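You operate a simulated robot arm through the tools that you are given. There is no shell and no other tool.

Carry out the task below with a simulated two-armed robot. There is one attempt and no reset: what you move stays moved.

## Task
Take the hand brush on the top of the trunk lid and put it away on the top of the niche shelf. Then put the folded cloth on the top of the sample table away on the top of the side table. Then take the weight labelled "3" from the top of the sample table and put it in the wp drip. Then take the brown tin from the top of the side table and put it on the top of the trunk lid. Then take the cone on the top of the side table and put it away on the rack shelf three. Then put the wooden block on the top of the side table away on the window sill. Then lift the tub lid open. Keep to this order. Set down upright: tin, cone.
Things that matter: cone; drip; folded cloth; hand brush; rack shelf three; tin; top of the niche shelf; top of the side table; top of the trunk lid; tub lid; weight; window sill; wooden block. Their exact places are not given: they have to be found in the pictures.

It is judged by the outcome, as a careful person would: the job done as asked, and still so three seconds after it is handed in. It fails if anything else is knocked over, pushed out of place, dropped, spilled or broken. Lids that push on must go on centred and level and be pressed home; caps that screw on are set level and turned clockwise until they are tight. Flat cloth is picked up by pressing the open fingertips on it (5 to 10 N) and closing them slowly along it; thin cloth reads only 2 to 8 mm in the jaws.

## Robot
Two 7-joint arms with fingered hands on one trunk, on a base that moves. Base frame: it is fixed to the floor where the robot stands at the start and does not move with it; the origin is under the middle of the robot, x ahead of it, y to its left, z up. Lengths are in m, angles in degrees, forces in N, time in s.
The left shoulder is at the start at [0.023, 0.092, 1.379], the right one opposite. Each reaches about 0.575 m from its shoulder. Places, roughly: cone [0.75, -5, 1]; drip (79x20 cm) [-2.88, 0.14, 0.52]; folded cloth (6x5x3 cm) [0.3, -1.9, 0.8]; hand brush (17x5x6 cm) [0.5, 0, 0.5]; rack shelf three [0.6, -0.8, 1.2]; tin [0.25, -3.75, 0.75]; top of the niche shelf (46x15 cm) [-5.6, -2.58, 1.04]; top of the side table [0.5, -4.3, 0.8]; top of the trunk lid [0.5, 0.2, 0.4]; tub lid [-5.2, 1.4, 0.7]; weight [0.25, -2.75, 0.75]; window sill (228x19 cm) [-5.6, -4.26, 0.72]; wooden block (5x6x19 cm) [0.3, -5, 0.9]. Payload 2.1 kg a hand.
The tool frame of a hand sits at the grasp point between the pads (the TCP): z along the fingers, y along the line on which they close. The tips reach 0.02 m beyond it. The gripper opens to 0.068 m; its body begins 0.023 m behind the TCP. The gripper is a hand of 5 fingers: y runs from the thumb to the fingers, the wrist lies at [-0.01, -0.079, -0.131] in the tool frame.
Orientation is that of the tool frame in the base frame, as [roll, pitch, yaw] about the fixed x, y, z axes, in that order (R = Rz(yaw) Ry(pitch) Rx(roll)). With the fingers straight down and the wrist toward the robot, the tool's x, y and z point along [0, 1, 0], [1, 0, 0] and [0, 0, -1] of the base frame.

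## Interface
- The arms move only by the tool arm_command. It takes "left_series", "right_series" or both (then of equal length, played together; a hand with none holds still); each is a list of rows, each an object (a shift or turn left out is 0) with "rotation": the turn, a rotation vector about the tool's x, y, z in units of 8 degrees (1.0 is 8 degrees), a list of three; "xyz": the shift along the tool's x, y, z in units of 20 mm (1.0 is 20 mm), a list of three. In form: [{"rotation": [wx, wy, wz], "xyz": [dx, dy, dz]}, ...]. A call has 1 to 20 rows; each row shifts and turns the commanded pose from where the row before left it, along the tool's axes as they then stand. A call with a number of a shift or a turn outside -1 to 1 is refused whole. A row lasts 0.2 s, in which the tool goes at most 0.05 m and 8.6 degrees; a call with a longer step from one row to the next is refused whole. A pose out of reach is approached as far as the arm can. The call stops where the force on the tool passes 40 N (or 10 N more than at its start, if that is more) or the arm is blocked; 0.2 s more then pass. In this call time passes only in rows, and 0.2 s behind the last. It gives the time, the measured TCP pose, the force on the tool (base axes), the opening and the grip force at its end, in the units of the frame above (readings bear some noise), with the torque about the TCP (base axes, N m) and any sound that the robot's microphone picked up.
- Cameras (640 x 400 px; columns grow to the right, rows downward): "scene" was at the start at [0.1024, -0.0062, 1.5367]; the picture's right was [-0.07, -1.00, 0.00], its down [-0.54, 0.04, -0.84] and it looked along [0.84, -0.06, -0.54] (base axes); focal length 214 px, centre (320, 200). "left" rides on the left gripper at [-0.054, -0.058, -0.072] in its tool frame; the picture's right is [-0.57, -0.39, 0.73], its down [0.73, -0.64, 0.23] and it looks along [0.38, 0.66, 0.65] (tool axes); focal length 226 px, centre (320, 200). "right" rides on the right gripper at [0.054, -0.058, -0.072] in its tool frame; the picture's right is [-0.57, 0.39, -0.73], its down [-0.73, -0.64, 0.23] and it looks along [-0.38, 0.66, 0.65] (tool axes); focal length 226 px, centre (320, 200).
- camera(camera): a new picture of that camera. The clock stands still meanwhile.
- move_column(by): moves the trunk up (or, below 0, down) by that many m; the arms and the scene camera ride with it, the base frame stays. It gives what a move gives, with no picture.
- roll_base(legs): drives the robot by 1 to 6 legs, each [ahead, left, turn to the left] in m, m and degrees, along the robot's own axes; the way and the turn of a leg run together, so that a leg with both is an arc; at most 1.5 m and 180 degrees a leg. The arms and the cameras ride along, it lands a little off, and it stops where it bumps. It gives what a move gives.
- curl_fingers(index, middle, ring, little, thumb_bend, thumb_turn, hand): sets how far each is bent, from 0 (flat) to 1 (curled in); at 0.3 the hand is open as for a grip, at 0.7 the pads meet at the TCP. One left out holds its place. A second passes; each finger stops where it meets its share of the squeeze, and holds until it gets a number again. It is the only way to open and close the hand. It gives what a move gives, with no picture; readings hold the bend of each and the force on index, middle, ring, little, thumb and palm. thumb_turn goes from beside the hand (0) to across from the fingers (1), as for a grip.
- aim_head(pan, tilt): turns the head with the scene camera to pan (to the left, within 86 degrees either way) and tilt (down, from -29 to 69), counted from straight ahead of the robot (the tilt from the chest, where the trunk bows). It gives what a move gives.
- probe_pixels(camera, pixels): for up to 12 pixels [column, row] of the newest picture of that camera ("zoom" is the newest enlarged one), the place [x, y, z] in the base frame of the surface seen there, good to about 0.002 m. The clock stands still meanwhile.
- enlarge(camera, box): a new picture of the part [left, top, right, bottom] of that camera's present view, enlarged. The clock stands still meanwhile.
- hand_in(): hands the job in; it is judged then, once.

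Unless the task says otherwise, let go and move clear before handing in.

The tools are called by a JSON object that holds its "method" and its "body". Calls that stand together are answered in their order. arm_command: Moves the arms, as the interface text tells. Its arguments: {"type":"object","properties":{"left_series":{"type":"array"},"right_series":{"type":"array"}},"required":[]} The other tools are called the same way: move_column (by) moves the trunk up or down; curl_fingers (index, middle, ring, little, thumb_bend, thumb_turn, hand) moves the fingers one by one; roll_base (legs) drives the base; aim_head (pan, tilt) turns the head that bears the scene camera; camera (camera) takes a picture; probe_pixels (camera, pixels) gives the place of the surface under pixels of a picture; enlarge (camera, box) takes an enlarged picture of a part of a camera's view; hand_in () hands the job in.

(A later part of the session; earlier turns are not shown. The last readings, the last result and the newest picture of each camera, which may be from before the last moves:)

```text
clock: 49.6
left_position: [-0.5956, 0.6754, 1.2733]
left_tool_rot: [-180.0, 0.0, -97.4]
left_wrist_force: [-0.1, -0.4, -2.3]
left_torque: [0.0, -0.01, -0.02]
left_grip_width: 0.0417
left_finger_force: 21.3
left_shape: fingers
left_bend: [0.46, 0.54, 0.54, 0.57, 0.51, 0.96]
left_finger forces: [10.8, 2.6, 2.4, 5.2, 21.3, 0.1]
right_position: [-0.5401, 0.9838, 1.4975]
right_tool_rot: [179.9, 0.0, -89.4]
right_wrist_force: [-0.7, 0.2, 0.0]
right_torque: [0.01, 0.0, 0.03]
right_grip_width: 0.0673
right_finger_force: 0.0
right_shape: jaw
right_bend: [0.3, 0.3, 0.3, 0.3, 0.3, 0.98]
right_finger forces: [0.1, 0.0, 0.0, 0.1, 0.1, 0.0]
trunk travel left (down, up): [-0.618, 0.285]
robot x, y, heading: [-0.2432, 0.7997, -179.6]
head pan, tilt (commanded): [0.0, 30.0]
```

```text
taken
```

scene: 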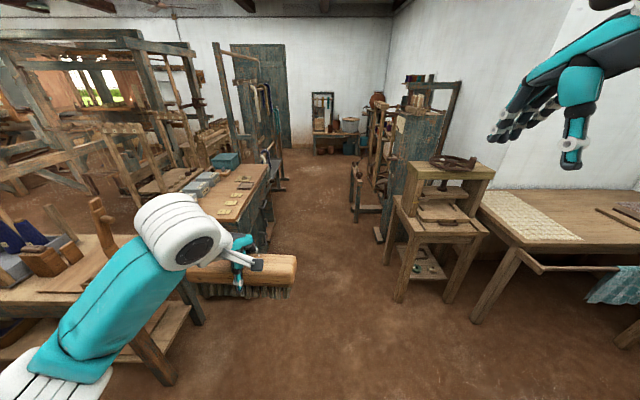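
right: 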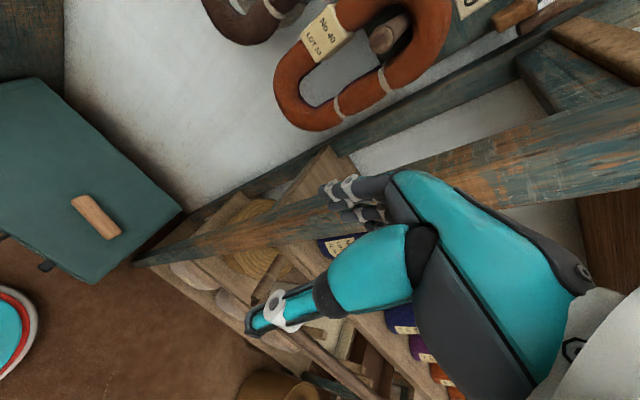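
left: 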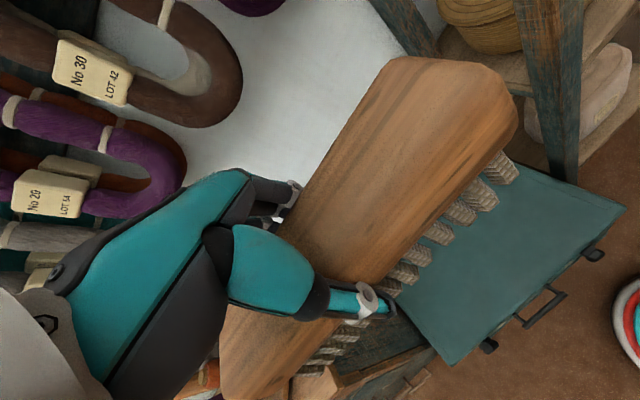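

The aisle west runs through pixel (320,230). I'll probe its boundaries.

{"method": "probe_pixels", "body": {"camera": "scene", "pixels": [[268, 185], [280, 190], [262, 215], [355, 215], [378, 238], [385, 262], [400, 298], [318, 215], [310, 160], [235, 80], [350, 170], [270, 140]]}}

{"method": "enlarge", "body": {"camera": "scene", "box": [140, 30, 460, 230]}}

```text
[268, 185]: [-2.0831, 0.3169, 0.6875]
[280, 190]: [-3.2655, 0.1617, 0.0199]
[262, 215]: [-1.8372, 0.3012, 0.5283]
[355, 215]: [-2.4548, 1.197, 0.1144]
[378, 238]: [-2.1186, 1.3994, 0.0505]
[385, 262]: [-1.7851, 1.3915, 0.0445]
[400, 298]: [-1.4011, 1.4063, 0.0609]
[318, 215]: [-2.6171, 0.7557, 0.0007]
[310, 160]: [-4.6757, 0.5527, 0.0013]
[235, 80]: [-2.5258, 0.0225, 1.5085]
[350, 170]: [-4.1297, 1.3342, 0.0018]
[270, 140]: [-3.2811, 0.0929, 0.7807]
```

```text
2.00 times, centred on (300, 130) of scene
```

zoom: 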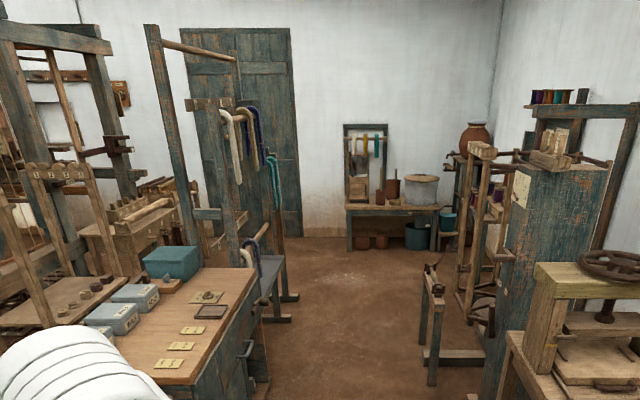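

The "wp drip" looks like the wringing post's teal drip board (zoom pixel 270,280), and the tub with lid is at zoom (423,190). I'll drive west along y≈0.72 in stages.

{"method": "roll_base", "body": {"legs": [[0.4, 0.08, 0], [1.1, 0, 0]]}}

{"method": "camera", "body": {"camera": "scene"}}

```text
clock: 57.4
left_position: [-2.0864, 0.5841, 1.2722]
left_tool_rot: [-179.9, 0.0, -97.6]
left_wrist_force: [0.3, -0.3, -1.8]
left_torque: [-0.01, -0.02, 0.0]
left_grip_width: 0.0417
left_finger_force: 21.0
left_shape: fingers
left_bend: [0.46, 0.54, 0.54, 0.57, 0.51, 0.96]
left_finger forces: [10.7, 2.7, 2.4, 5.3, 21.2, 0.0]
right_position: [-2.0287, 0.8937, 1.4965]
right_tool_rot: [-179.9, 0.0, -89.7]
right_wrist_force: [-0.2, -0.6, 0.3]
right_torque: [-0.02, -0.04, 0.0]
right_grip_width: 0.0677
right_finger_force: 0.0
right_shape: jaw
right_bend: [0.3, 0.3, 0.3, 0.3, 0.3, 0.98]
right_finger forces: [0.1, 0.0, 0.0, 0.1, 0.1, 0.0]
trunk travel left (down, up): [-0.618, 0.285]
robot x, y, heading: [-1.7298, 0.7063, -179.6]
head pan, tilt (commanded): [0.0, 30.0]
```

```text
taken
```

scene: 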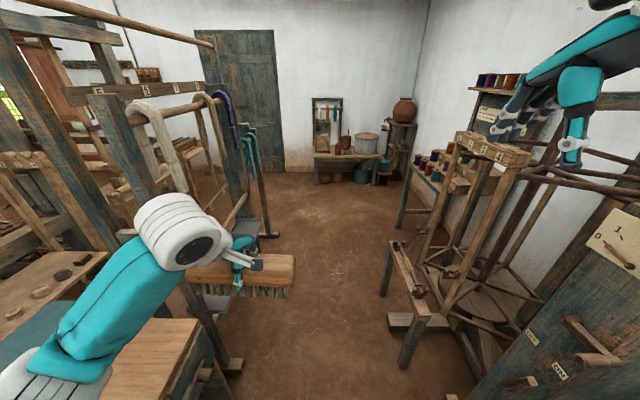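

The right hand appears near the winder (around 540,150). I'll probe those before proceeding.

{"method": "probe_pixels", "body": {"camera": "scene", "pixels": [[510, 155], [465, 140], [600, 155], [625, 103], [390, 250], [400, 320], [430, 320], [545, 180], [245, 130], [205, 95], [120, 15], [235, 370]]}}

{"method": "aim_head", "body": {"pan": -50, "tilt": 30}}

{"method": "camera", "body": {"camera": "scene"}}

{"method": "aim_head", "body": {"pan": 50, "tilt": 30}}

{"method": "camera", "body": {"camera": "scene"}}

```text
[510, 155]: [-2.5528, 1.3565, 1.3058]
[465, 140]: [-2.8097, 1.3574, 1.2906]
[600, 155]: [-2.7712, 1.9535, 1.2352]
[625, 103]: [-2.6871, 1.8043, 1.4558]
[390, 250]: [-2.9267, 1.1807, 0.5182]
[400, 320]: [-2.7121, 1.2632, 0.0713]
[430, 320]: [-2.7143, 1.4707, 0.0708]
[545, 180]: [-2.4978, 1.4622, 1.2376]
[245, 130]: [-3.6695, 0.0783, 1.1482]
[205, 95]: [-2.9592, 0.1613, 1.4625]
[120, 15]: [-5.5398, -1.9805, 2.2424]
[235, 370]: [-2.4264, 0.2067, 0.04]
```

```text
clock: 58.6
left_position: [-2.0871, 0.5845, 1.2724]
left_tool_rot: [-180.0, -0.1, -97.6]
left_wrist_force: [-0.4, 0.1, -2.0]
left_torque: [0.0, -0.01, -0.02]
left_grip_width: 0.0416
left_finger_force: 20.6
left_shape: fingers
left_bend: [0.46, 0.54, 0.54, 0.57, 0.51, 0.96]
left_finger forces: [10.8, 2.8, 2.5, 5.2, 21.3, 0.0]
right_position: [-2.0279, 0.893, 1.4977]
right_tool_rot: [179.9, 0.1, -89.6]
right_wrist_force: [-1.1, -1.6, 0.4]
right_torque: [0.01, -0.01, 0.0]
right_grip_width: 0.0676
right_finger_force: 0.1
right_shape: jaw
right_bend: [0.3, 0.3, 0.3, 0.3, 0.3, 0.98]
right_finger forces: [0.0, 0.1, 0.0, 0.0, 0.0, 0.0]
trunk travel left (down, up): [-0.618, 0.285]
robot x, y, heading: [-1.7328, 0.7076, -179.7]
head pan, tilt (commanded): [-50.0, 30.0]
```

```text
taken
```

scene: 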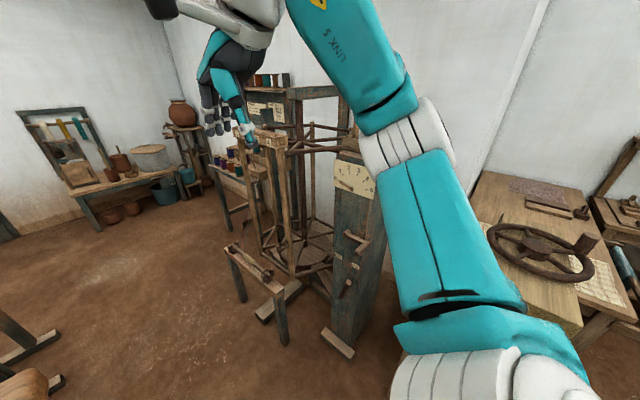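

```text
clock: 60.3
left_position: [-2.0868, 0.5852, 1.2726]
left_tool_rot: [-179.9, 0.0, -97.7]
left_wrist_force: [0.1, -0.1, -2.0]
left_torque: [-0.01, 0.02, 0.02]
left_grip_width: 0.0412
left_finger_force: 21.0
left_shape: fingers
left_bend: [0.46, 0.54, 0.54, 0.57, 0.51, 0.96]
left_finger forces: [10.7, 2.7, 2.3, 5.2, 21.3, 0.1]
right_position: [-2.0293, 0.8932, 1.4964]
right_tool_rot: [180.0, 0.0, -89.7]
right_wrist_force: [-0.5, -0.5, -1.4]
right_torque: [0.01, 0.0, -0.01]
right_grip_width: 0.0676
right_finger_force: 0.0
right_shape: jaw
right_bend: [0.3, 0.3, 0.3, 0.3, 0.3, 0.98]
right_finger forces: [0.0, 0.1, 0.0, 0.1, 0.0, 0.1]
trunk travel left (down, up): [-0.618, 0.285]
robot x, y, heading: [-1.7342, 0.7078, -180.0]
head pan, tilt (commanded): [50.0, 30.0]
```

```text
taken
```

scene: 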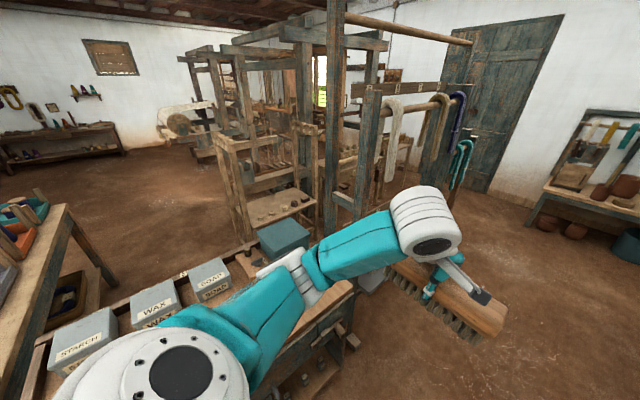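

Clearances look fine. I'll continue west to x≈-4.4 and then turn left to face south.

{"method": "roll_base", "body": {"legs": [[1.4, 0, 0], [1.25, 0, 0]]}}

{"method": "camera", "body": {"camera": "scene"}}

```text
clock: 73.2
left_position: [-4.736, 0.5736, 1.2726]
left_tool_rot: [-179.8, 0.0, -97.5]
left_wrist_force: [0.9, 0.1, -1.7]
left_torque: [0.0, 0.04, -0.02]
left_grip_width: 0.0416
left_finger_force: 21.7
left_shape: fingers
left_bend: [0.46, 0.54, 0.54, 0.57, 0.51, 0.96]
left_finger forces: [10.8, 2.6, 2.4, 5.2, 21.2, 0.0]
right_position: [-4.6802, 0.8812, 1.4973]
right_tool_rot: [-179.9, 0.1, -89.4]
right_wrist_force: [0.7, 0.0, 0.7]
right_torque: [0.0, 0.02, 0.0]
right_grip_width: 0.0676
right_finger_force: 0.1
right_shape: jaw
right_bend: [0.3, 0.3, 0.3, 0.3, 0.3, 0.98]
right_finger forces: [0.1, 0.0, 0.0, 0.0, 0.0, 0.0]
trunk travel left (down, up): [-0.618, 0.285]
robot x, y, heading: [-4.3854, 0.6997, -179.2]
head pan, tilt (commanded): [50.0, 30.0]
```

```text
taken
```

scene: 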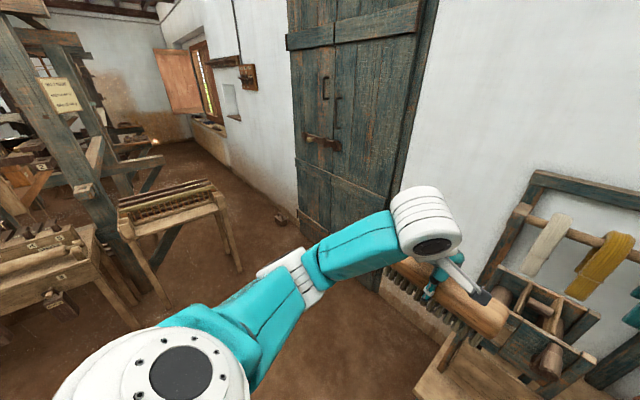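

The niche is visible at (230,105) in the west wall with a free strip along the wall. I'll probe the corridor's boundaries.

{"method": "probe_pixels", "body": {"camera": "scene", "pixels": [[232, 118], [231, 90], [240, 272], [168, 305], [215, 190], [280, 220], [175, 170], [160, 190], [130, 325], [210, 125], [245, 85], [85, 240]]}}

{"method": "enlarge", "body": {"camera": "scene", "box": [140, 30, 300, 130]}}

```text
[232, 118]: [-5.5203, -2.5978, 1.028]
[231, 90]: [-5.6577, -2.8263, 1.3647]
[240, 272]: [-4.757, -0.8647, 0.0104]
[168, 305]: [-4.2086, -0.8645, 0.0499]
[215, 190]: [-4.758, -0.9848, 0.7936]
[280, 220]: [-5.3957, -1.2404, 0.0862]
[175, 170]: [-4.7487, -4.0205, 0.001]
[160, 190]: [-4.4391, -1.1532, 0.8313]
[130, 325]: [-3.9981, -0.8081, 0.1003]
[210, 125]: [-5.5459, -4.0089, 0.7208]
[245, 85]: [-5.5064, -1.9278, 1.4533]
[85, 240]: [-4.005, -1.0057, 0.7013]
```

```text
4.00 times, centred on (220, 80) of scene
```

zoom: 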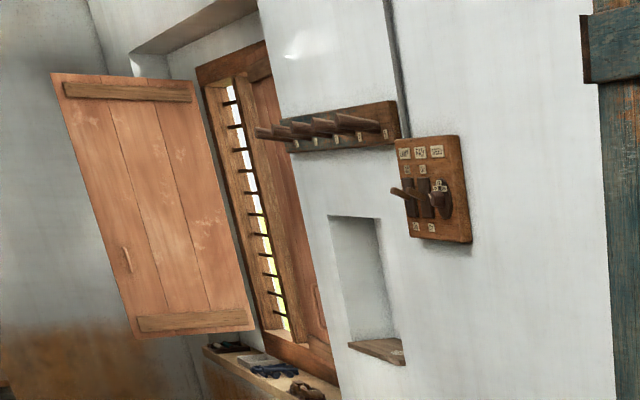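

The niche ledge front is at about (-5.52,-2.6,1.03), and the comb stand narrows the corridor to x∈(-5.5,-4.76). I'll turn south and move toward x≈-5.12 and look down to see the base size.

{"method": "roll_base", "body": {"legs": [[0, 0, 89.2]]}}

{"method": "aim_head", "body": {"pan": 0, "tilt": 35}}

{"method": "camera", "body": {"camera": "scene"}}

{"method": "camera", "body": {"camera": "right"}}

```text
clock: 77.4
left_position: [-4.2563, 0.3437, 1.2716]
left_tool_rot: [-179.8, 0.0, -7.5]
left_wrist_force: [-0.2, -0.8, -2.7]
left_torque: [-0.01, 0.0, 0.02]
left_grip_width: 0.0411
left_finger_force: 20.2
left_shape: fingers
left_bend: [0.46, 0.55, 0.54, 0.57, 0.51, 0.96]
left_finger forces: [10.5, 2.6, 2.3, 5.1, 20.6, 0.0]
right_position: [-4.5665, 0.4003, 1.4965]
right_tool_rot: [-180.0, 0.0, 0.5]
right_wrist_force: [-0.3, -0.5, 1.0]
right_torque: [-0.01, 0.02, 0.04]
right_grip_width: 0.0677
right_finger_force: 0.0
right_shape: jaw
right_bend: [0.3, 0.3, 0.3, 0.3, 0.3, 0.98]
right_finger forces: [0.0, 0.0, 0.0, 0.1, 0.0, 0.1]
trunk travel left (down, up): [-0.618, 0.285]
robot x, y, heading: [-4.3822, 0.6997, -89.4]
head pan, tilt (commanded): [50.0, 30.0]
```

```text
clock: 78.6
left_position: [-4.2572, 0.3435, 1.272]
left_tool_rot: [180.0, 0.0, -7.5]
left_wrist_force: [-0.7, 0.6, -1.7]
left_torque: [0.0, 0.0, -0.01]
left_grip_width: 0.0413
left_finger_force: 20.1
left_shape: fingers
left_bend: [0.46, 0.55, 0.54, 0.57, 0.51, 0.96]
left_finger forces: [10.5, 2.6, 2.2, 4.9, 20.7, 0.1]
right_position: [-4.566, 0.4015, 1.4978]
right_tool_rot: [-180.0, 0.1, 0.5]
right_wrist_force: [0.2, -0.4, 0.4]
right_torque: [-0.04, 0.01, 0.02]
right_grip_width: 0.0678
right_finger_force: 0.0
right_shape: jaw
right_bend: [0.3, 0.3, 0.3, 0.3, 0.3, 0.98]
right_finger forces: [0.1, 0.1, 0.0, 0.0, 0.0, 0.0]
trunk travel left (down, up): [-0.618, 0.285]
robot x, y, heading: [-4.385, 0.7026, -89.7]
head pan, tilt (commanded): [0.0, 35.0]
```

```text
taken
```

scene: 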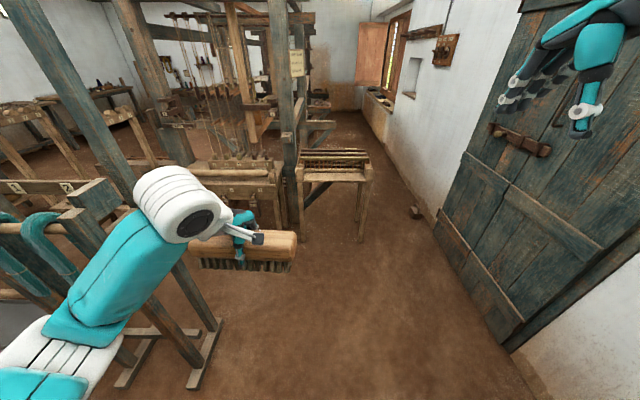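

```text
taken
```

right: 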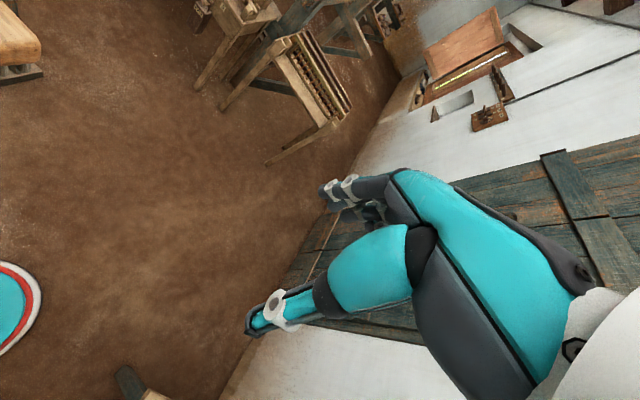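

The robot's own base rim is visible in the right camera at (35,300). I'll probe that rim and the corridor.

{"method": "probe_pixels", "body": {"camera": "right", "pixels": [[38, 300], [20, 268], [33, 325], [10, 300]]}}

{"method": "probe_pixels", "body": {"camera": "scene", "pixels": [[361, 240], [303, 240], [415, 212], [435, 225], [510, 345], [372, 180], [345, 130], [385, 140], [305, 110], [330, 130], [550, 150], [462, 185]]}}

```text
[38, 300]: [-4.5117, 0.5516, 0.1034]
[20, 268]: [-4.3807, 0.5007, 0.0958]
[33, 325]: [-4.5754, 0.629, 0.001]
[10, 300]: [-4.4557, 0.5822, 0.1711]
```

```text
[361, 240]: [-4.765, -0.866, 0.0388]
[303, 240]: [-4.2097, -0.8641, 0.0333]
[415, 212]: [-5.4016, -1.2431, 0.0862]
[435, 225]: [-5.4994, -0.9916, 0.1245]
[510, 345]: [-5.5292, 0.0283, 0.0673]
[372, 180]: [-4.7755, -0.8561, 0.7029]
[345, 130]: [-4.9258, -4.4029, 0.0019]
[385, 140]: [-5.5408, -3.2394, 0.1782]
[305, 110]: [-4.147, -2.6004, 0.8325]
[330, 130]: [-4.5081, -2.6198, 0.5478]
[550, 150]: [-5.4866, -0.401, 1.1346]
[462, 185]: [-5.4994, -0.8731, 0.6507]
```

The base radius is only about 0.2 m. I'll check how far the right elbow sticks out before passing along the wall.

{"method": "aim_head", "body": {"pan": -75, "tilt": 40}}

{"method": "camera", "body": {"camera": "scene"}}

{"method": "aim_head", "body": {"pan": 75, "tilt": 40}}

{"method": "camera", "body": {"camera": "scene"}}

```text
clock: 80.1
left_position: [-4.2575, 0.3447, 1.2729]
left_tool_rot: [-179.9, 0.0, -7.6]
left_wrist_force: [0.3, 0.6, -2.6]
left_torque: [-0.02, 0.05, -0.01]
left_grip_width: 0.0413
left_finger_force: 21.0
left_shape: fingers
left_bend: [0.46, 0.55, 0.54, 0.57, 0.51, 0.96]
left_finger forces: [10.5, 2.7, 2.3, 5.0, 20.5, 0.0]
right_position: [-4.5671, 0.4016, 1.4974]
right_tool_rot: [180.0, 0.0, 0.5]
right_wrist_force: [0.2, 0.3, -0.4]
right_torque: [0.0, 0.03, -0.01]
right_grip_width: 0.0674
right_finger_force: 0.0
right_shape: jaw
right_bend: [0.3, 0.3, 0.3, 0.3, 0.3, 0.98]
right_finger forces: [0.1, 0.0, 0.0, 0.0, 0.1, 0.0]
trunk travel left (down, up): [-0.618, 0.285]
robot x, y, heading: [-4.3833, 0.6972, -89.3]
head pan, tilt (commanded): [-75.0, 40.0]
```

```text
taken
```

scene: 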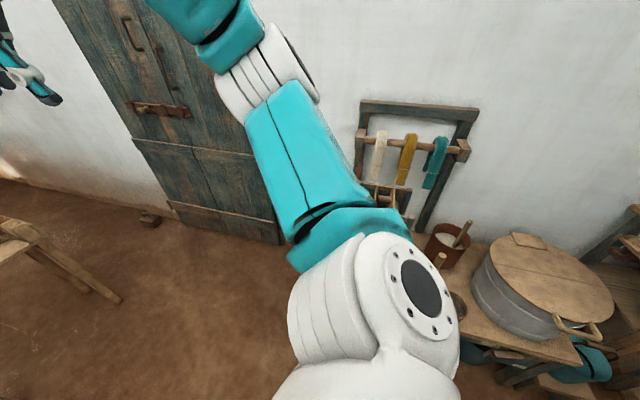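

```text
clock: 82.4
left_position: [-4.2575, 0.3437, 1.2732]
left_tool_rot: [-179.9, 0.0, -7.6]
left_wrist_force: [-1.1, -0.2, -1.5]
left_torque: [-0.02, 0.01, 0.01]
left_grip_width: 0.0411
left_finger_force: 20.2
left_shape: fingers
left_bend: [0.46, 0.55, 0.54, 0.57, 0.51, 0.96]
left_finger forces: [10.5, 2.6, 2.3, 5.0, 20.6, 0.0]
right_position: [-4.5674, 0.4002, 1.4976]
right_tool_rot: [180.0, 0.0, 0.5]
right_wrist_force: [0.6, 1.2, -0.7]
right_torque: [0.02, -0.05, 0.01]
right_grip_width: 0.0679
right_finger_force: 0.0
right_shape: jaw
right_bend: [0.3, 0.3, 0.3, 0.3, 0.3, 0.98]
right_finger forces: [0.0, 0.1, 0.0, 0.0, 0.0, 0.0]
trunk travel left (down, up): [-0.618, 0.285]
robot x, y, heading: [-4.384, 0.6964, -89.4]
head pan, tilt (commanded): [75.0, 40.0]
```

```text
taken
```

scene: 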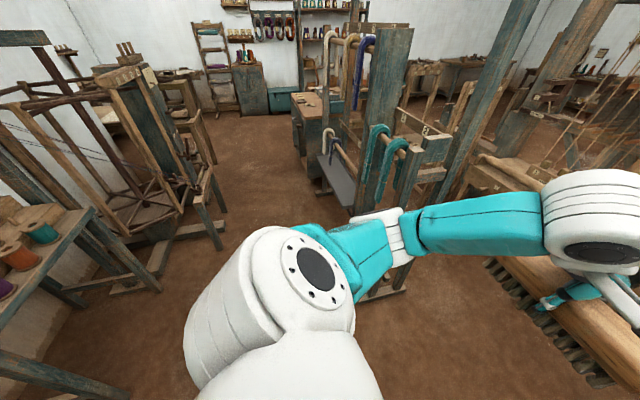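

I'll probe the left arm's outline here to gauge its extents.

{"method": "probe_pixels", "body": {"camera": "scene", "pixels": [[315, 265], [365, 245], [400, 235], [190, 340], [300, 240], [480, 215], [210, 300], [360, 300]]}}

{"method": "aim_head", "body": {"pan": -75, "tilt": 40}}

{"method": "camera", "body": {"camera": "scene"}}

{"method": "probe_pixels", "body": {"camera": "scene", "pixels": [[420, 290], [350, 205], [310, 90], [380, 220], [290, 60], [300, 190], [300, 80], [455, 350], [560, 320], [520, 240], [600, 275], [480, 265]]}}

```text
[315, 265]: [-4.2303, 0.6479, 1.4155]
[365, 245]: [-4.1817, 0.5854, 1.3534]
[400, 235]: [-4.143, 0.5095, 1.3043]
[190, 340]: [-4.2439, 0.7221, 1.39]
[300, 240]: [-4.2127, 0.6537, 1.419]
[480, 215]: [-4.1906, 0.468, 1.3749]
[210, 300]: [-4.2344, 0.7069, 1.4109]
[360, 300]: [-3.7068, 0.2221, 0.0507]
```

```text
clock: 84.8
left_position: [-4.2573, 0.3443, 1.2721]
left_tool_rot: [-179.9, -0.1, -7.5]
left_wrist_force: [0.1, -0.5, -1.4]
left_torque: [0.0, 0.01, 0.02]
left_grip_width: 0.0412
left_finger_force: 20.6
left_shape: fingers
left_bend: [0.46, 0.55, 0.54, 0.57, 0.51, 0.96]
left_finger forces: [10.5, 2.6, 2.3, 5.0, 20.6, 0.1]
right_position: [-4.5669, 0.4013, 1.4961]
right_tool_rot: [-180.0, -0.1, 0.5]
right_wrist_force: [-0.1, 0.9, -0.1]
right_torque: [-0.01, 0.0, 0.03]
right_grip_width: 0.0675
right_finger_force: 0.1
right_shape: jaw
right_bend: [0.3, 0.3, 0.3, 0.3, 0.3, 0.98]
right_finger forces: [0.0, 0.0, 0.1, 0.0, 0.1, 0.0]
trunk travel left (down, up): [-0.618, 0.285]
robot x, y, heading: [-4.3825, 0.6982, -89.6]
head pan, tilt (commanded): [-75.0, 40.0]
```

```text
taken
```

scene: 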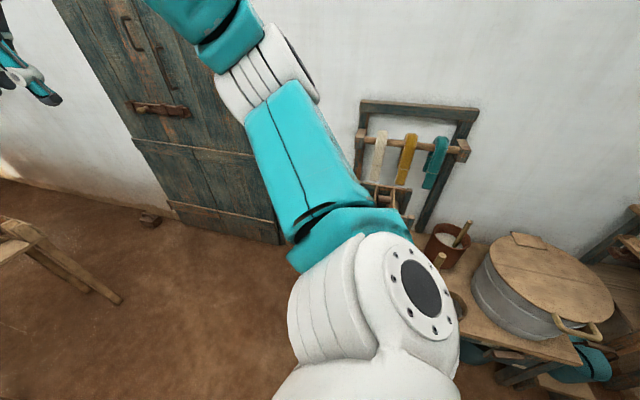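

```text
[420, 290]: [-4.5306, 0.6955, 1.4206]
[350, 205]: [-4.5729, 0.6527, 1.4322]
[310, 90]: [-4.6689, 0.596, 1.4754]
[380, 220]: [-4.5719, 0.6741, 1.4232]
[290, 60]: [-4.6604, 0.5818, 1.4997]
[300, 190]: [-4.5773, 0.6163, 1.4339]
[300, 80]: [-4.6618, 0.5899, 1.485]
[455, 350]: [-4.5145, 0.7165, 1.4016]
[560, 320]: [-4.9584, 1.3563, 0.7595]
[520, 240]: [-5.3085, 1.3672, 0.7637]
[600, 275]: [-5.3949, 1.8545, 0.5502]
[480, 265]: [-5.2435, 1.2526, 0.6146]
```

Elbows extend about 0.3 m sideways from the centre. I'll shift to x≈-5.07 and drive south past the stand, then check.

{"method": "roll_base", "body": {"legs": [[0.3, -0.69, 0], [0.7, 0, 0]]}}

{"method": "aim_head", "body": {"pan": 0, "tilt": 30}}

{"method": "camera", "body": {"camera": "scene"}}

```text
clock: 88.0
left_position: [-4.8123, 0.0487, 1.2714]
left_tool_rot: [-179.6, -0.1, -13.5]
left_wrist_force: [0.2, 0.1, -1.2]
left_torque: [-0.02, 0.04, 0.0]
left_grip_width: 0.041
left_finger_force: 20.1
left_shape: fingers
left_bend: [0.46, 0.55, 0.55, 0.57, 0.5, 0.96]
left_finger forces: [10.6, 2.7, 2.4, 5.1, 20.7, 0.0]
right_position: [-5.1146, 0.1375, 1.4972]
right_tool_rot: [-179.8, -0.1, -5.5]
right_wrist_force: [0.4, -0.2, -0.7]
right_torque: [0.02, -0.03, 0.0]
right_grip_width: 0.0676
right_finger_force: 0.2
right_shape: jaw
right_bend: [0.3, 0.3, 0.3, 0.3, 0.3, 0.98]
right_finger forces: [0.0, 0.1, 0.0, 0.0, 0.0, 0.1]
trunk travel left (down, up): [-0.618, 0.285]
robot x, y, heading: [-4.8944, 0.4176, -95.7]
head pan, tilt (commanded): [-75.0, 40.0]
stopped in leg 1: the robot was blocked; the commanded pose is now the measured one
```

```text
clock: 89.5
left_position: [-4.8106, 0.0514, 1.2718]
left_tool_rot: [-179.8, 0.0, -13.5]
left_wrist_force: [0.1, -0.1, -0.4]
left_torque: [-0.01, 0.03, -0.01]
left_grip_width: 0.0413
left_finger_force: 19.8
left_shape: fingers
left_bend: [0.46, 0.55, 0.55, 0.57, 0.5, 0.96]
left_finger forces: [10.4, 2.7, 2.3, 4.8, 20.8, 0.1]
right_position: [-5.1109, 0.1406, 1.4967]
right_tool_rot: [180.0, 0.1, -5.4]
right_wrist_force: [-0.4, -0.6, -0.7]
right_torque: [0.02, -0.04, 0.01]
right_grip_width: 0.0678
right_finger_force: 0.0
right_shape: jaw
right_bend: [0.3, 0.3, 0.3, 0.3, 0.3, 0.98]
right_finger forces: [0.0, 0.0, 0.0, 0.0, 0.1, 0.1]
trunk travel left (down, up): [-0.618, 0.285]
robot x, y, heading: [-4.8952, 0.4149, -95.6]
head pan, tilt (commanded): [0.0, 30.0]
```

```text
taken
```

scene: 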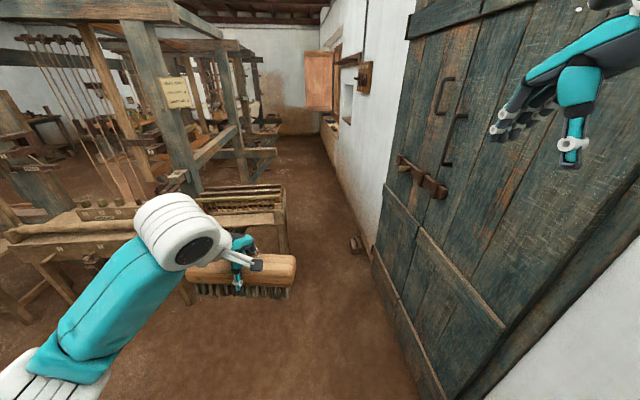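

The base was blocked on its right side and yawed to -95.6°. I'll look right/down to see what it touches.

{"method": "aim_head", "body": {"pan": -86, "tilt": 55}}

{"method": "camera", "body": {"camera": "scene"}}

{"method": "camera", "body": {"camera": "right"}}

```text
clock: 91.0
left_position: [-4.8101, 0.051, 1.2716]
left_tool_rot: [-179.9, 0.1, -13.4]
left_wrist_force: [-0.1, -0.5, -1.0]
left_torque: [0.0, 0.04, 0.01]
left_grip_width: 0.0412
left_finger_force: 20.7
left_shape: fingers
left_bend: [0.46, 0.55, 0.55, 0.57, 0.5, 0.96]
left_finger forces: [10.5, 2.7, 2.3, 5.0, 20.7, 0.0]
right_position: [-5.1126, 0.1402, 1.4974]
right_tool_rot: [-179.9, 0.0, -5.6]
right_wrist_force: [-0.6, -0.4, -0.2]
right_torque: [-0.02, 0.0, 0.01]
right_grip_width: 0.0676
right_finger_force: 0.0
right_shape: jaw
right_bend: [0.3, 0.3, 0.3, 0.3, 0.3, 0.98]
right_finger forces: [0.1, 0.0, 0.0, 0.0, 0.1, 0.1]
trunk travel left (down, up): [-0.618, 0.285]
robot x, y, heading: [-4.8986, 0.4158, -95.4]
head pan, tilt (commanded): [-85.9, 55.0]
```

```text
taken
```

scene: 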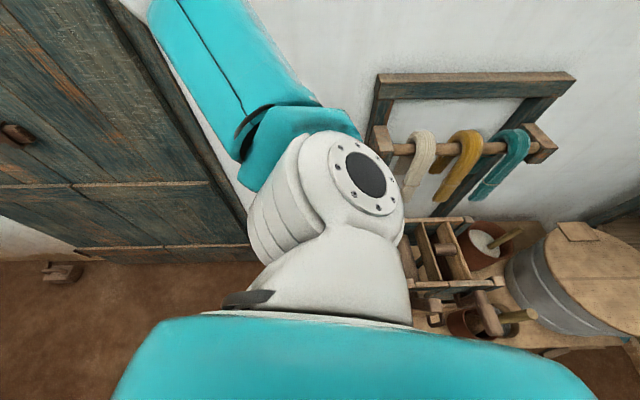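

```text
taken
```

right: 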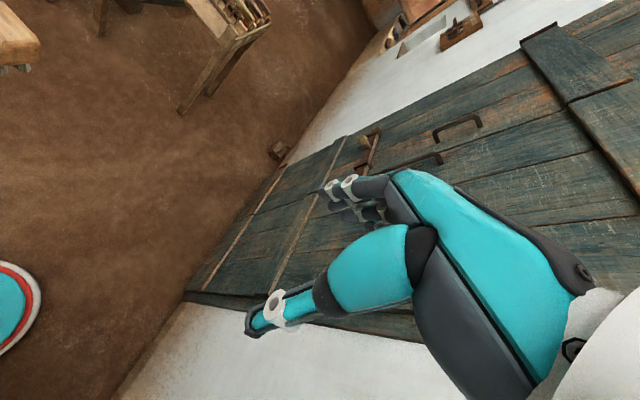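

The base likely touched the tub bench's near corner. I'll move south away from it first, straighten, then check the bench.

{"method": "roll_base", "body": {"legs": [[0.05, 0.04, 0], [0.35, 0, 5.5]]}}

{"method": "aim_head", "body": {"pan": -86, "tilt": 35}}

{"method": "camera", "body": {"camera": "scene"}}

```text
clock: 93.9
left_position: [-4.7598, -0.3403, 1.2711]
left_tool_rot: [-179.8, 0.0, -8.0]
left_wrist_force: [-0.2, -0.2, -1.0]
left_torque: [-0.01, 0.02, -0.01]
left_grip_width: 0.0412
left_finger_force: 20.7
left_shape: fingers
left_bend: [0.46, 0.55, 0.55, 0.57, 0.5, 0.96]
left_finger forces: [10.5, 2.6, 2.3, 4.9, 20.6, 0.0]
right_position: [-5.0677, -0.2806, 1.4961]
right_tool_rot: [-179.9, 0.1, 0.0]
right_wrist_force: [0.3, 0.0, -0.1]
right_torque: [0.01, 0.01, -0.01]
right_grip_width: 0.0678
right_finger_force: 0.2
right_shape: jaw
right_bend: [0.3, 0.3, 0.3, 0.3, 0.3, 0.98]
right_finger forces: [0.1, 0.0, 0.1, 0.0, 0.0, 0.1]
trunk travel left (down, up): [-0.618, 0.285]
robot x, y, heading: [-4.8795, 0.0151, -90.1]
head pan, tilt (commanded): [-85.9, 55.0]
```

```text
clock: 94.7
left_position: [-4.7582, -0.3394, 1.2728]
left_tool_rot: [-180.0, 0.0, -8.0]
left_wrist_force: [0.6, 0.1, -1.2]
left_torque: [-0.01, -0.03, 0.0]
left_grip_width: 0.0413
left_finger_force: 20.6
left_shape: fingers
left_bend: [0.46, 0.55, 0.55, 0.57, 0.5, 0.96]
left_finger forces: [10.5, 2.6, 2.3, 4.9, 20.6, 0.1]
right_position: [-5.0678, -0.2801, 1.4984]
right_tool_rot: [180.0, 0.0, 0.0]
right_wrist_force: [-0.1, 0.9, 0.1]
right_torque: [-0.01, 0.02, 0.0]
right_grip_width: 0.0676
right_finger_force: 0.1
right_shape: jaw
right_bend: [0.3, 0.3, 0.3, 0.3, 0.3, 0.98]
right_finger forces: [0.0, 0.0, 0.1, 0.0, 0.0, 0.0]
trunk travel left (down, up): [-0.618, 0.285]
robot x, y, heading: [-4.8838, 0.0159, -90.0]
head pan, tilt (commanded): [-85.9, 35.0]
```

```text
taken
```

scene: 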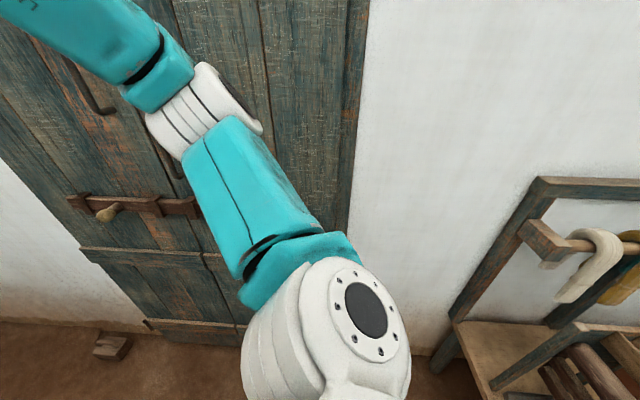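

All still in place. Now shift right to x≈-5.07 and drive south past the comb stand.

{"method": "roll_base", "body": {"legs": [[0.3, -0.19, 0], [1.2, 0, 0]]}}

{"method": "aim_head", "body": {"pan": -20, "tilt": 25}}

{"method": "camera", "body": {"camera": "scene"}}

```text
clock: 102.7
left_position: [-4.938, -1.8371, 1.272]
left_tool_rot: [-179.9, 0.0, -7.3]
left_wrist_force: [0.1, 0.5, -0.9]
left_torque: [-0.01, 0.01, 0.0]
left_grip_width: 0.0412
left_finger_force: 20.5
left_shape: fingers
left_bend: [0.46, 0.55, 0.55, 0.57, 0.5, 0.96]
left_finger forces: [10.4, 2.7, 2.4, 4.9, 20.6, 0.0]
right_position: [-5.2461, -1.7812, 1.4976]
right_tool_rot: [-180.0, 0.0, 0.7]
right_wrist_force: [0.6, -0.1, 0.2]
right_torque: [0.05, -0.01, -0.02]
right_grip_width: 0.0676
right_finger_force: 0.0
right_shape: jaw
right_bend: [0.3, 0.3, 0.3, 0.3, 0.3, 0.98]
right_finger forces: [0.0, 0.0, 0.1, 0.0, 0.0, 0.0]
trunk travel left (down, up): [-0.618, 0.285]
robot x, y, heading: [-5.0628, -1.4851, -89.4]
head pan, tilt (commanded): [-85.9, 35.0]
```

```text
clock: 104.1
left_position: [-4.9368, -1.8372, 1.2723]
left_tool_rot: [-179.8, -0.1, -7.3]
left_wrist_force: [0.6, 0.2, -2.5]
left_torque: [-0.01, 0.02, 0.0]
left_grip_width: 0.0411
left_finger_force: 20.7
left_shape: fingers
left_bend: [0.46, 0.55, 0.55, 0.57, 0.5, 0.96]
left_finger forces: [10.5, 2.6, 2.3, 4.9, 20.6, 0.0]
right_position: [-5.2467, -1.7812, 1.497]
right_tool_rot: [-180.0, 0.0, 0.7]
right_wrist_force: [0.0, -1.0, 1.3]
right_torque: [-0.01, -0.01, -0.03]
right_grip_width: 0.0678
right_finger_force: 0.1
right_shape: jaw
right_bend: [0.3, 0.3, 0.3, 0.3, 0.3, 0.98]
right_finger forces: [0.0, 0.0, 0.1, 0.1, 0.0, 0.1]
trunk travel left (down, up): [-0.618, 0.285]
robot x, y, heading: [-5.0659, -1.4819, -89.2]
head pan, tilt (commanded): [-20.0, 25.0]
```

```text
taken
```

scene: 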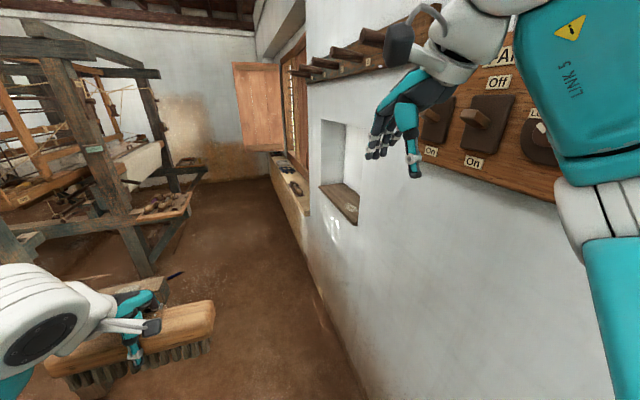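

The right hand is near the wall's switch board (480,120) and peg rack (350,50). I'll probe them, as well as the niche's shelf and the loom side.

{"method": "probe_pixels", "body": {"camera": "scene", "pixels": [[470, 120], [440, 115], [380, 40], [325, 65], [338, 205], [330, 188], [357, 220], [357, 210], [345, 125], [345, 160], [155, 270], [325, 125]]}}

{"method": "enlarge", "body": {"camera": "scene", "box": [230, 90, 430, 240]}}

```text
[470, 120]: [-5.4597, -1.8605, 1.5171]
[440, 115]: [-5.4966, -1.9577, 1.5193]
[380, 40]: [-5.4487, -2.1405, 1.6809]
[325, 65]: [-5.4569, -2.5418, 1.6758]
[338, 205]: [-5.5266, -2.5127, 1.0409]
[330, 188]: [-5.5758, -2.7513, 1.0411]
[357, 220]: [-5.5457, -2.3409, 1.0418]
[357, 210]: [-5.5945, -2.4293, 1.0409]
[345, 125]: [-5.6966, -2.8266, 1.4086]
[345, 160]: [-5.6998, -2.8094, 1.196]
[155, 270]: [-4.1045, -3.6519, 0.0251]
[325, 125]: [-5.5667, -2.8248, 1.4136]
```

```text
2.67 times, centred on (330, 165) of scene
```

zoom: 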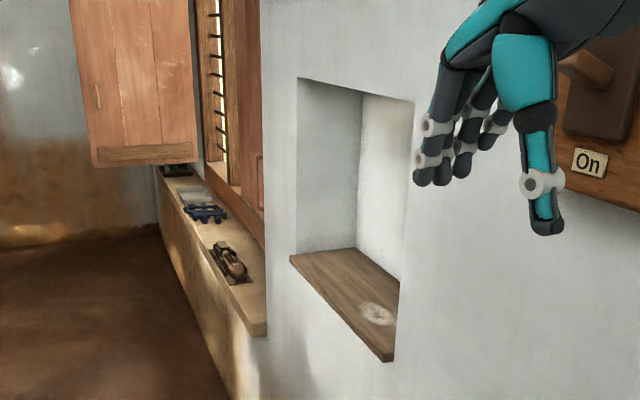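

Shelf top is at z≈1.041, x from -5.52 to -5.70, y -2.35 to -2.82. I'll check the loom's nearest parts before going on.

{"method": "probe_pixels", "body": {"camera": "scene", "pixels": [[187, 197], [130, 215], [110, 200], [170, 235], [60, 225], [165, 140], [205, 168], [150, 250], [180, 275]]}}

{"method": "roll_base", "body": {"legs": [[0.1, 0.12, 0], [0.6, 0, 0]]}}

{"method": "aim_head", "body": {"pan": -30, "tilt": 30}}

{"method": "camera", "body": {"camera": "scene"}}

```text
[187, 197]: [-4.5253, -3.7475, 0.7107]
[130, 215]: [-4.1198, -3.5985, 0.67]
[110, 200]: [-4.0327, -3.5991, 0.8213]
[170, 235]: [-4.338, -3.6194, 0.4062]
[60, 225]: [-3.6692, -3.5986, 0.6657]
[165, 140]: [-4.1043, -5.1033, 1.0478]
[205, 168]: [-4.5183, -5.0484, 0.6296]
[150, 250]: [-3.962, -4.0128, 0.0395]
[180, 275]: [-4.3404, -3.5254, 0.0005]
```

```text
clock: 108.5
left_position: [-4.813, -2.5378, 1.2713]
left_tool_rot: [-179.9, -0.1, -7.5]
left_wrist_force: [0.3, -0.3, -2.2]
left_torque: [-0.02, 0.03, -0.04]
left_grip_width: 0.0409
left_finger_force: 20.5
left_shape: fingers
left_bend: [0.46, 0.55, 0.55, 0.57, 0.5, 0.96]
left_finger forces: [10.5, 2.7, 2.4, 4.9, 20.6, 0.1]
right_position: [-5.1218, -2.4811, 1.4973]
right_tool_rot: [-179.9, 0.0, 0.6]
right_wrist_force: [-0.8, 0.1, 0.4]
right_torque: [-0.01, -0.02, 0.0]
right_grip_width: 0.0676
right_finger_force: 0.0
right_shape: jaw
right_bend: [0.3, 0.3, 0.3, 0.3, 0.3, 0.98]
right_finger forces: [0.0, 0.0, 0.0, 0.0, 0.0, 0.0]
trunk travel left (down, up): [-0.618, 0.285]
robot x, y, heading: [-4.9378, -2.1843, -89.6]
head pan, tilt (commanded): [-20.0, 25.0]
```

```text
clock: 109.2
left_position: [-4.8116, -2.5371, 1.2714]
left_tool_rot: [180.0, -0.1, -7.4]
left_wrist_force: [0.2, -0.9, -1.6]
left_torque: [-0.04, 0.01, 0.01]
left_grip_width: 0.0413
left_finger_force: 20.4
left_shape: fingers
left_bend: [0.46, 0.55, 0.55, 0.57, 0.5, 0.96]
left_finger forces: [10.5, 2.6, 2.4, 4.9, 20.7, 0.1]
right_position: [-5.1214, -2.4813, 1.4965]
right_tool_rot: [-180.0, -0.1, 0.6]
right_wrist_force: [-0.3, 0.0, -0.6]
right_torque: [0.01, 0.0, -0.02]
right_grip_width: 0.068
right_finger_force: 0.1
right_shape: jaw
right_bend: [0.3, 0.3, 0.3, 0.3, 0.3, 0.98]
right_finger forces: [0.0, 0.1, 0.0, 0.0, 0.1, 0.1]
trunk travel left (down, up): [-0.618, 0.285]
robot x, y, heading: [-4.9387, -2.1827, -89.5]
head pan, tilt (commanded): [-30.0, 30.0]
```

```text
taken
```

scene: 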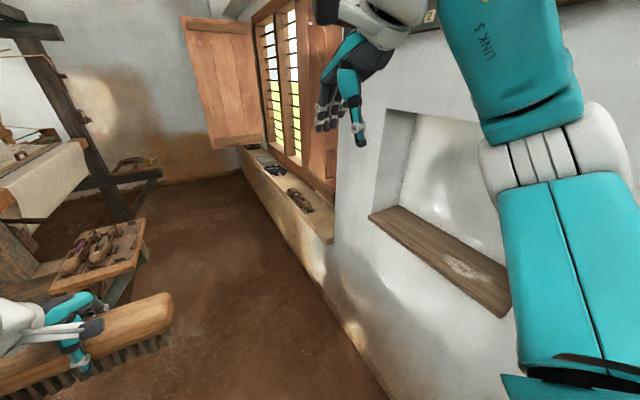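

The niche shelf is clear (450,260). I'll drive on to y≈-2.52 and turn right to face west.

{"method": "roll_base", "body": {"legs": [[0.34, 0, 0], [0, 0, -90.4]]}}

{"method": "aim_head", "body": {"pan": 0, "tilt": 40}}

{"method": "camera", "body": {"camera": "scene"}}

```text
clock: 115.2
left_position: [-5.2898, -2.6424, 1.2713]
left_tool_rot: [-179.8, 0.1, -97.9]
left_wrist_force: [0.3, 0.0, -1.6]
left_torque: [0.0, 0.0, -0.03]
left_grip_width: 0.0407
left_finger_force: 20.0
left_shape: fingers
left_bend: [0.46, 0.55, 0.55, 0.57, 0.5, 0.96]
left_finger forces: [10.1, 2.6, 2.3, 4.8, 19.8, 0.0]
right_position: [-5.2316, -2.333, 1.4968]
right_tool_rot: [-180.0, 0.0, -90.0]
right_wrist_force: [0.4, -0.9, -0.5]
right_torque: [0.03, 0.01, 0.04]
right_grip_width: 0.0676
right_finger_force: 0.1
right_shape: jaw
right_bend: [0.3, 0.3, 0.3, 0.3, 0.3, 0.98]
right_finger forces: [0.0, 0.1, 0.0, 0.1, 0.0, 0.0]
trunk travel left (down, up): [-0.618, 0.285]
robot x, y, heading: [-4.9345, -2.5195, 179.9]
head pan, tilt (commanded): [-30.0, 30.0]
```

```text
clock: 116.2
left_position: [-5.2917, -2.6424, 1.2722]
left_tool_rot: [-180.0, 0.0, -97.9]
left_wrist_force: [0.3, -0.1, -0.9]
left_torque: [-0.02, -0.01, -0.02]
left_grip_width: 0.0406
left_finger_force: 20.0
left_shape: fingers
left_bend: [0.46, 0.55, 0.55, 0.57, 0.5, 0.96]
left_finger forces: [10.1, 2.6, 2.2, 4.7, 19.9, 0.1]
right_position: [-5.23, -2.3332, 1.4967]
right_tool_rot: [-180.0, 0.0, -90.0]
right_wrist_force: [-0.3, 0.8, 0.2]
right_torque: [0.01, -0.02, -0.03]
right_grip_width: 0.0674
right_finger_force: 0.1
right_shape: jaw
right_bend: [0.3, 0.3, 0.3, 0.3, 0.3, 0.98]
right_finger forces: [0.0, 0.0, 0.0, 0.0, 0.0, 0.1]
trunk travel left (down, up): [-0.618, 0.285]
robot x, y, heading: [-4.9379, -2.5199, 180.1]
head pan, tilt (commanded): [0.0, 40.0]
```

```text
taken
```

scene: 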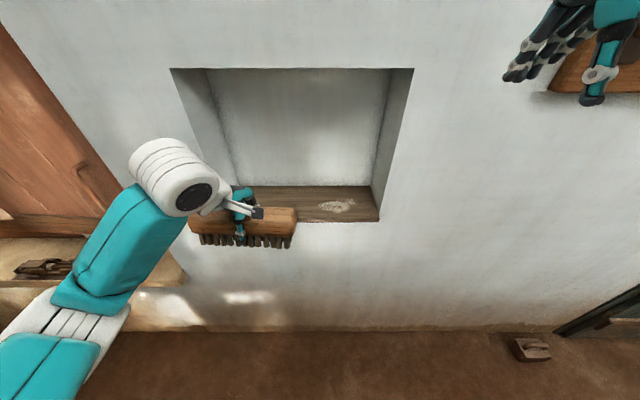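

The brush hangs in front of the niche. I'll probe the shelf's corners.

{"method": "probe_pixels", "body": {"camera": "scene", "pixels": [[375, 215], [370, 190], [310, 190], [310, 218], [340, 205], [238, 178], [410, 75], [175, 75], [300, 75], [385, 75], [295, 225], [195, 215]]}}

{"method": "enlarge", "body": {"camera": "scene", "box": [150, 150, 430, 260]}}

```text
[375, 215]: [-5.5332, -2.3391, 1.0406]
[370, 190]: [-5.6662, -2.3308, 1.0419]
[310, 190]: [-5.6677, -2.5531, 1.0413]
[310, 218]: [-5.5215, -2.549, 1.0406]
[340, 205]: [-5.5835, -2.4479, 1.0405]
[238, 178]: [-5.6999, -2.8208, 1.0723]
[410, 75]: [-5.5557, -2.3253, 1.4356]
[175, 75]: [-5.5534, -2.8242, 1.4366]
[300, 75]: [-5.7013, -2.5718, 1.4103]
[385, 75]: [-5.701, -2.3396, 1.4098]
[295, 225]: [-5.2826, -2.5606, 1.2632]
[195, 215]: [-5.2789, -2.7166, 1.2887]
```

```text
2.29 times, centred on (290, 205) of scene
```

zoom: 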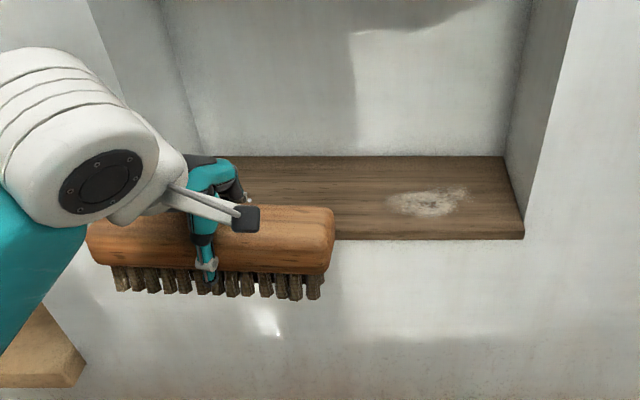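

The niche opening spans z 1.041–1.437, y -2.325…-2.824. I'll lower the trunk 0.13 m so the hand clears the lintel, then drive forward 0.15 m.

{"method": "move_column", "body": {"by": -0.13}}

{"method": "roll_base", "body": {"legs": [[0.15, 0, 0]]}}

{"method": "camera", "body": {"camera": "scene"}}

{"method": "camera", "body": {"camera": "left"}}

```text
clock: 117.8
left_position: [-5.2896, -2.6411, 1.1434]
left_tool_rot: [-179.9, 0.1, -98.0]
left_wrist_force: [-0.4, 0.4, -0.4]
left_torque: [0.05, 0.0, -0.04]
left_grip_width: 0.0409
left_finger_force: 19.8
left_shape: fingers
left_bend: [0.46, 0.55, 0.55, 0.57, 0.5, 0.96]
left_finger forces: [10.1, 2.6, 2.1, 4.7, 19.8, 0.0]
right_position: [-5.2294, -2.3338, 1.3669]
right_tool_rot: [-180.0, 0.0, -90.0]
right_wrist_force: [-0.4, -0.1, -0.9]
right_torque: [-0.02, 0.0, 0.0]
right_grip_width: 0.0677
right_finger_force: 0.2
right_shape: jaw
right_bend: [0.3, 0.3, 0.3, 0.3, 0.3, 0.98]
right_finger forces: [0.0, 0.0, 0.0, 0.0, 0.0, 0.1]
trunk travel left (down, up): [-0.488, 0.415]
robot x, y, heading: [-4.9368, -2.5228, 179.9]
head pan, tilt (commanded): [0.0, 40.0]
```

```text
clock: 119.1
left_position: [-5.4403, -2.6414, 1.1419]
left_tool_rot: [-179.9, 0.0, -98.0]
left_wrist_force: [0.0, -1.6, -1.8]
left_torque: [0.02, 0.01, 0.03]
left_grip_width: 0.0406
left_finger_force: 20.1
left_shape: fingers
left_bend: [0.46, 0.55, 0.55, 0.57, 0.5, 0.96]
left_finger forces: [10.1, 2.6, 2.2, 4.7, 19.8, 0.0]
right_position: [-5.3816, -2.3327, 1.3672]
right_tool_rot: [-179.9, 0.0, -90.1]
right_wrist_force: [-0.1, 0.9, 0.0]
right_torque: [-0.02, 0.02, -0.01]
right_grip_width: 0.0676
right_finger_force: 0.1
right_shape: jaw
right_bend: [0.3, 0.3, 0.3, 0.3, 0.3, 0.98]
right_finger forces: [0.0, 0.1, 0.0, 0.1, 0.0, 0.0]
trunk travel left (down, up): [-0.488, 0.415]
robot x, y, heading: [-5.0855, -2.5223, 179.7]
head pan, tilt (commanded): [0.0, 40.0]
```

```text
taken
```

scene: 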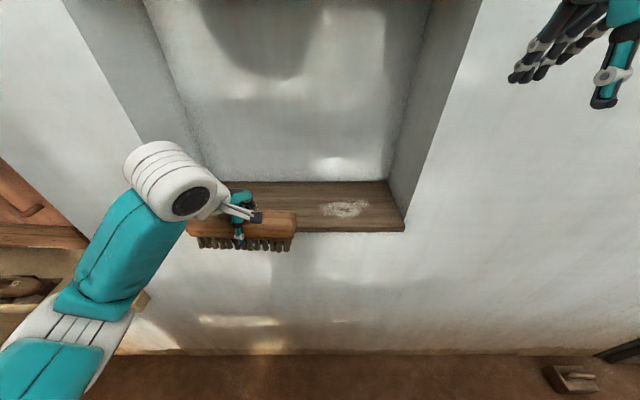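

```text
taken
```

left: 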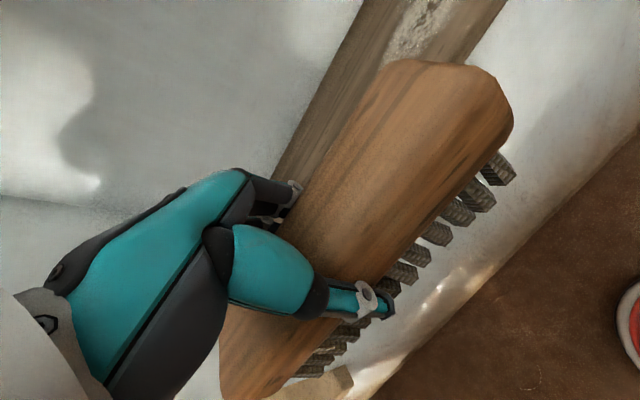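

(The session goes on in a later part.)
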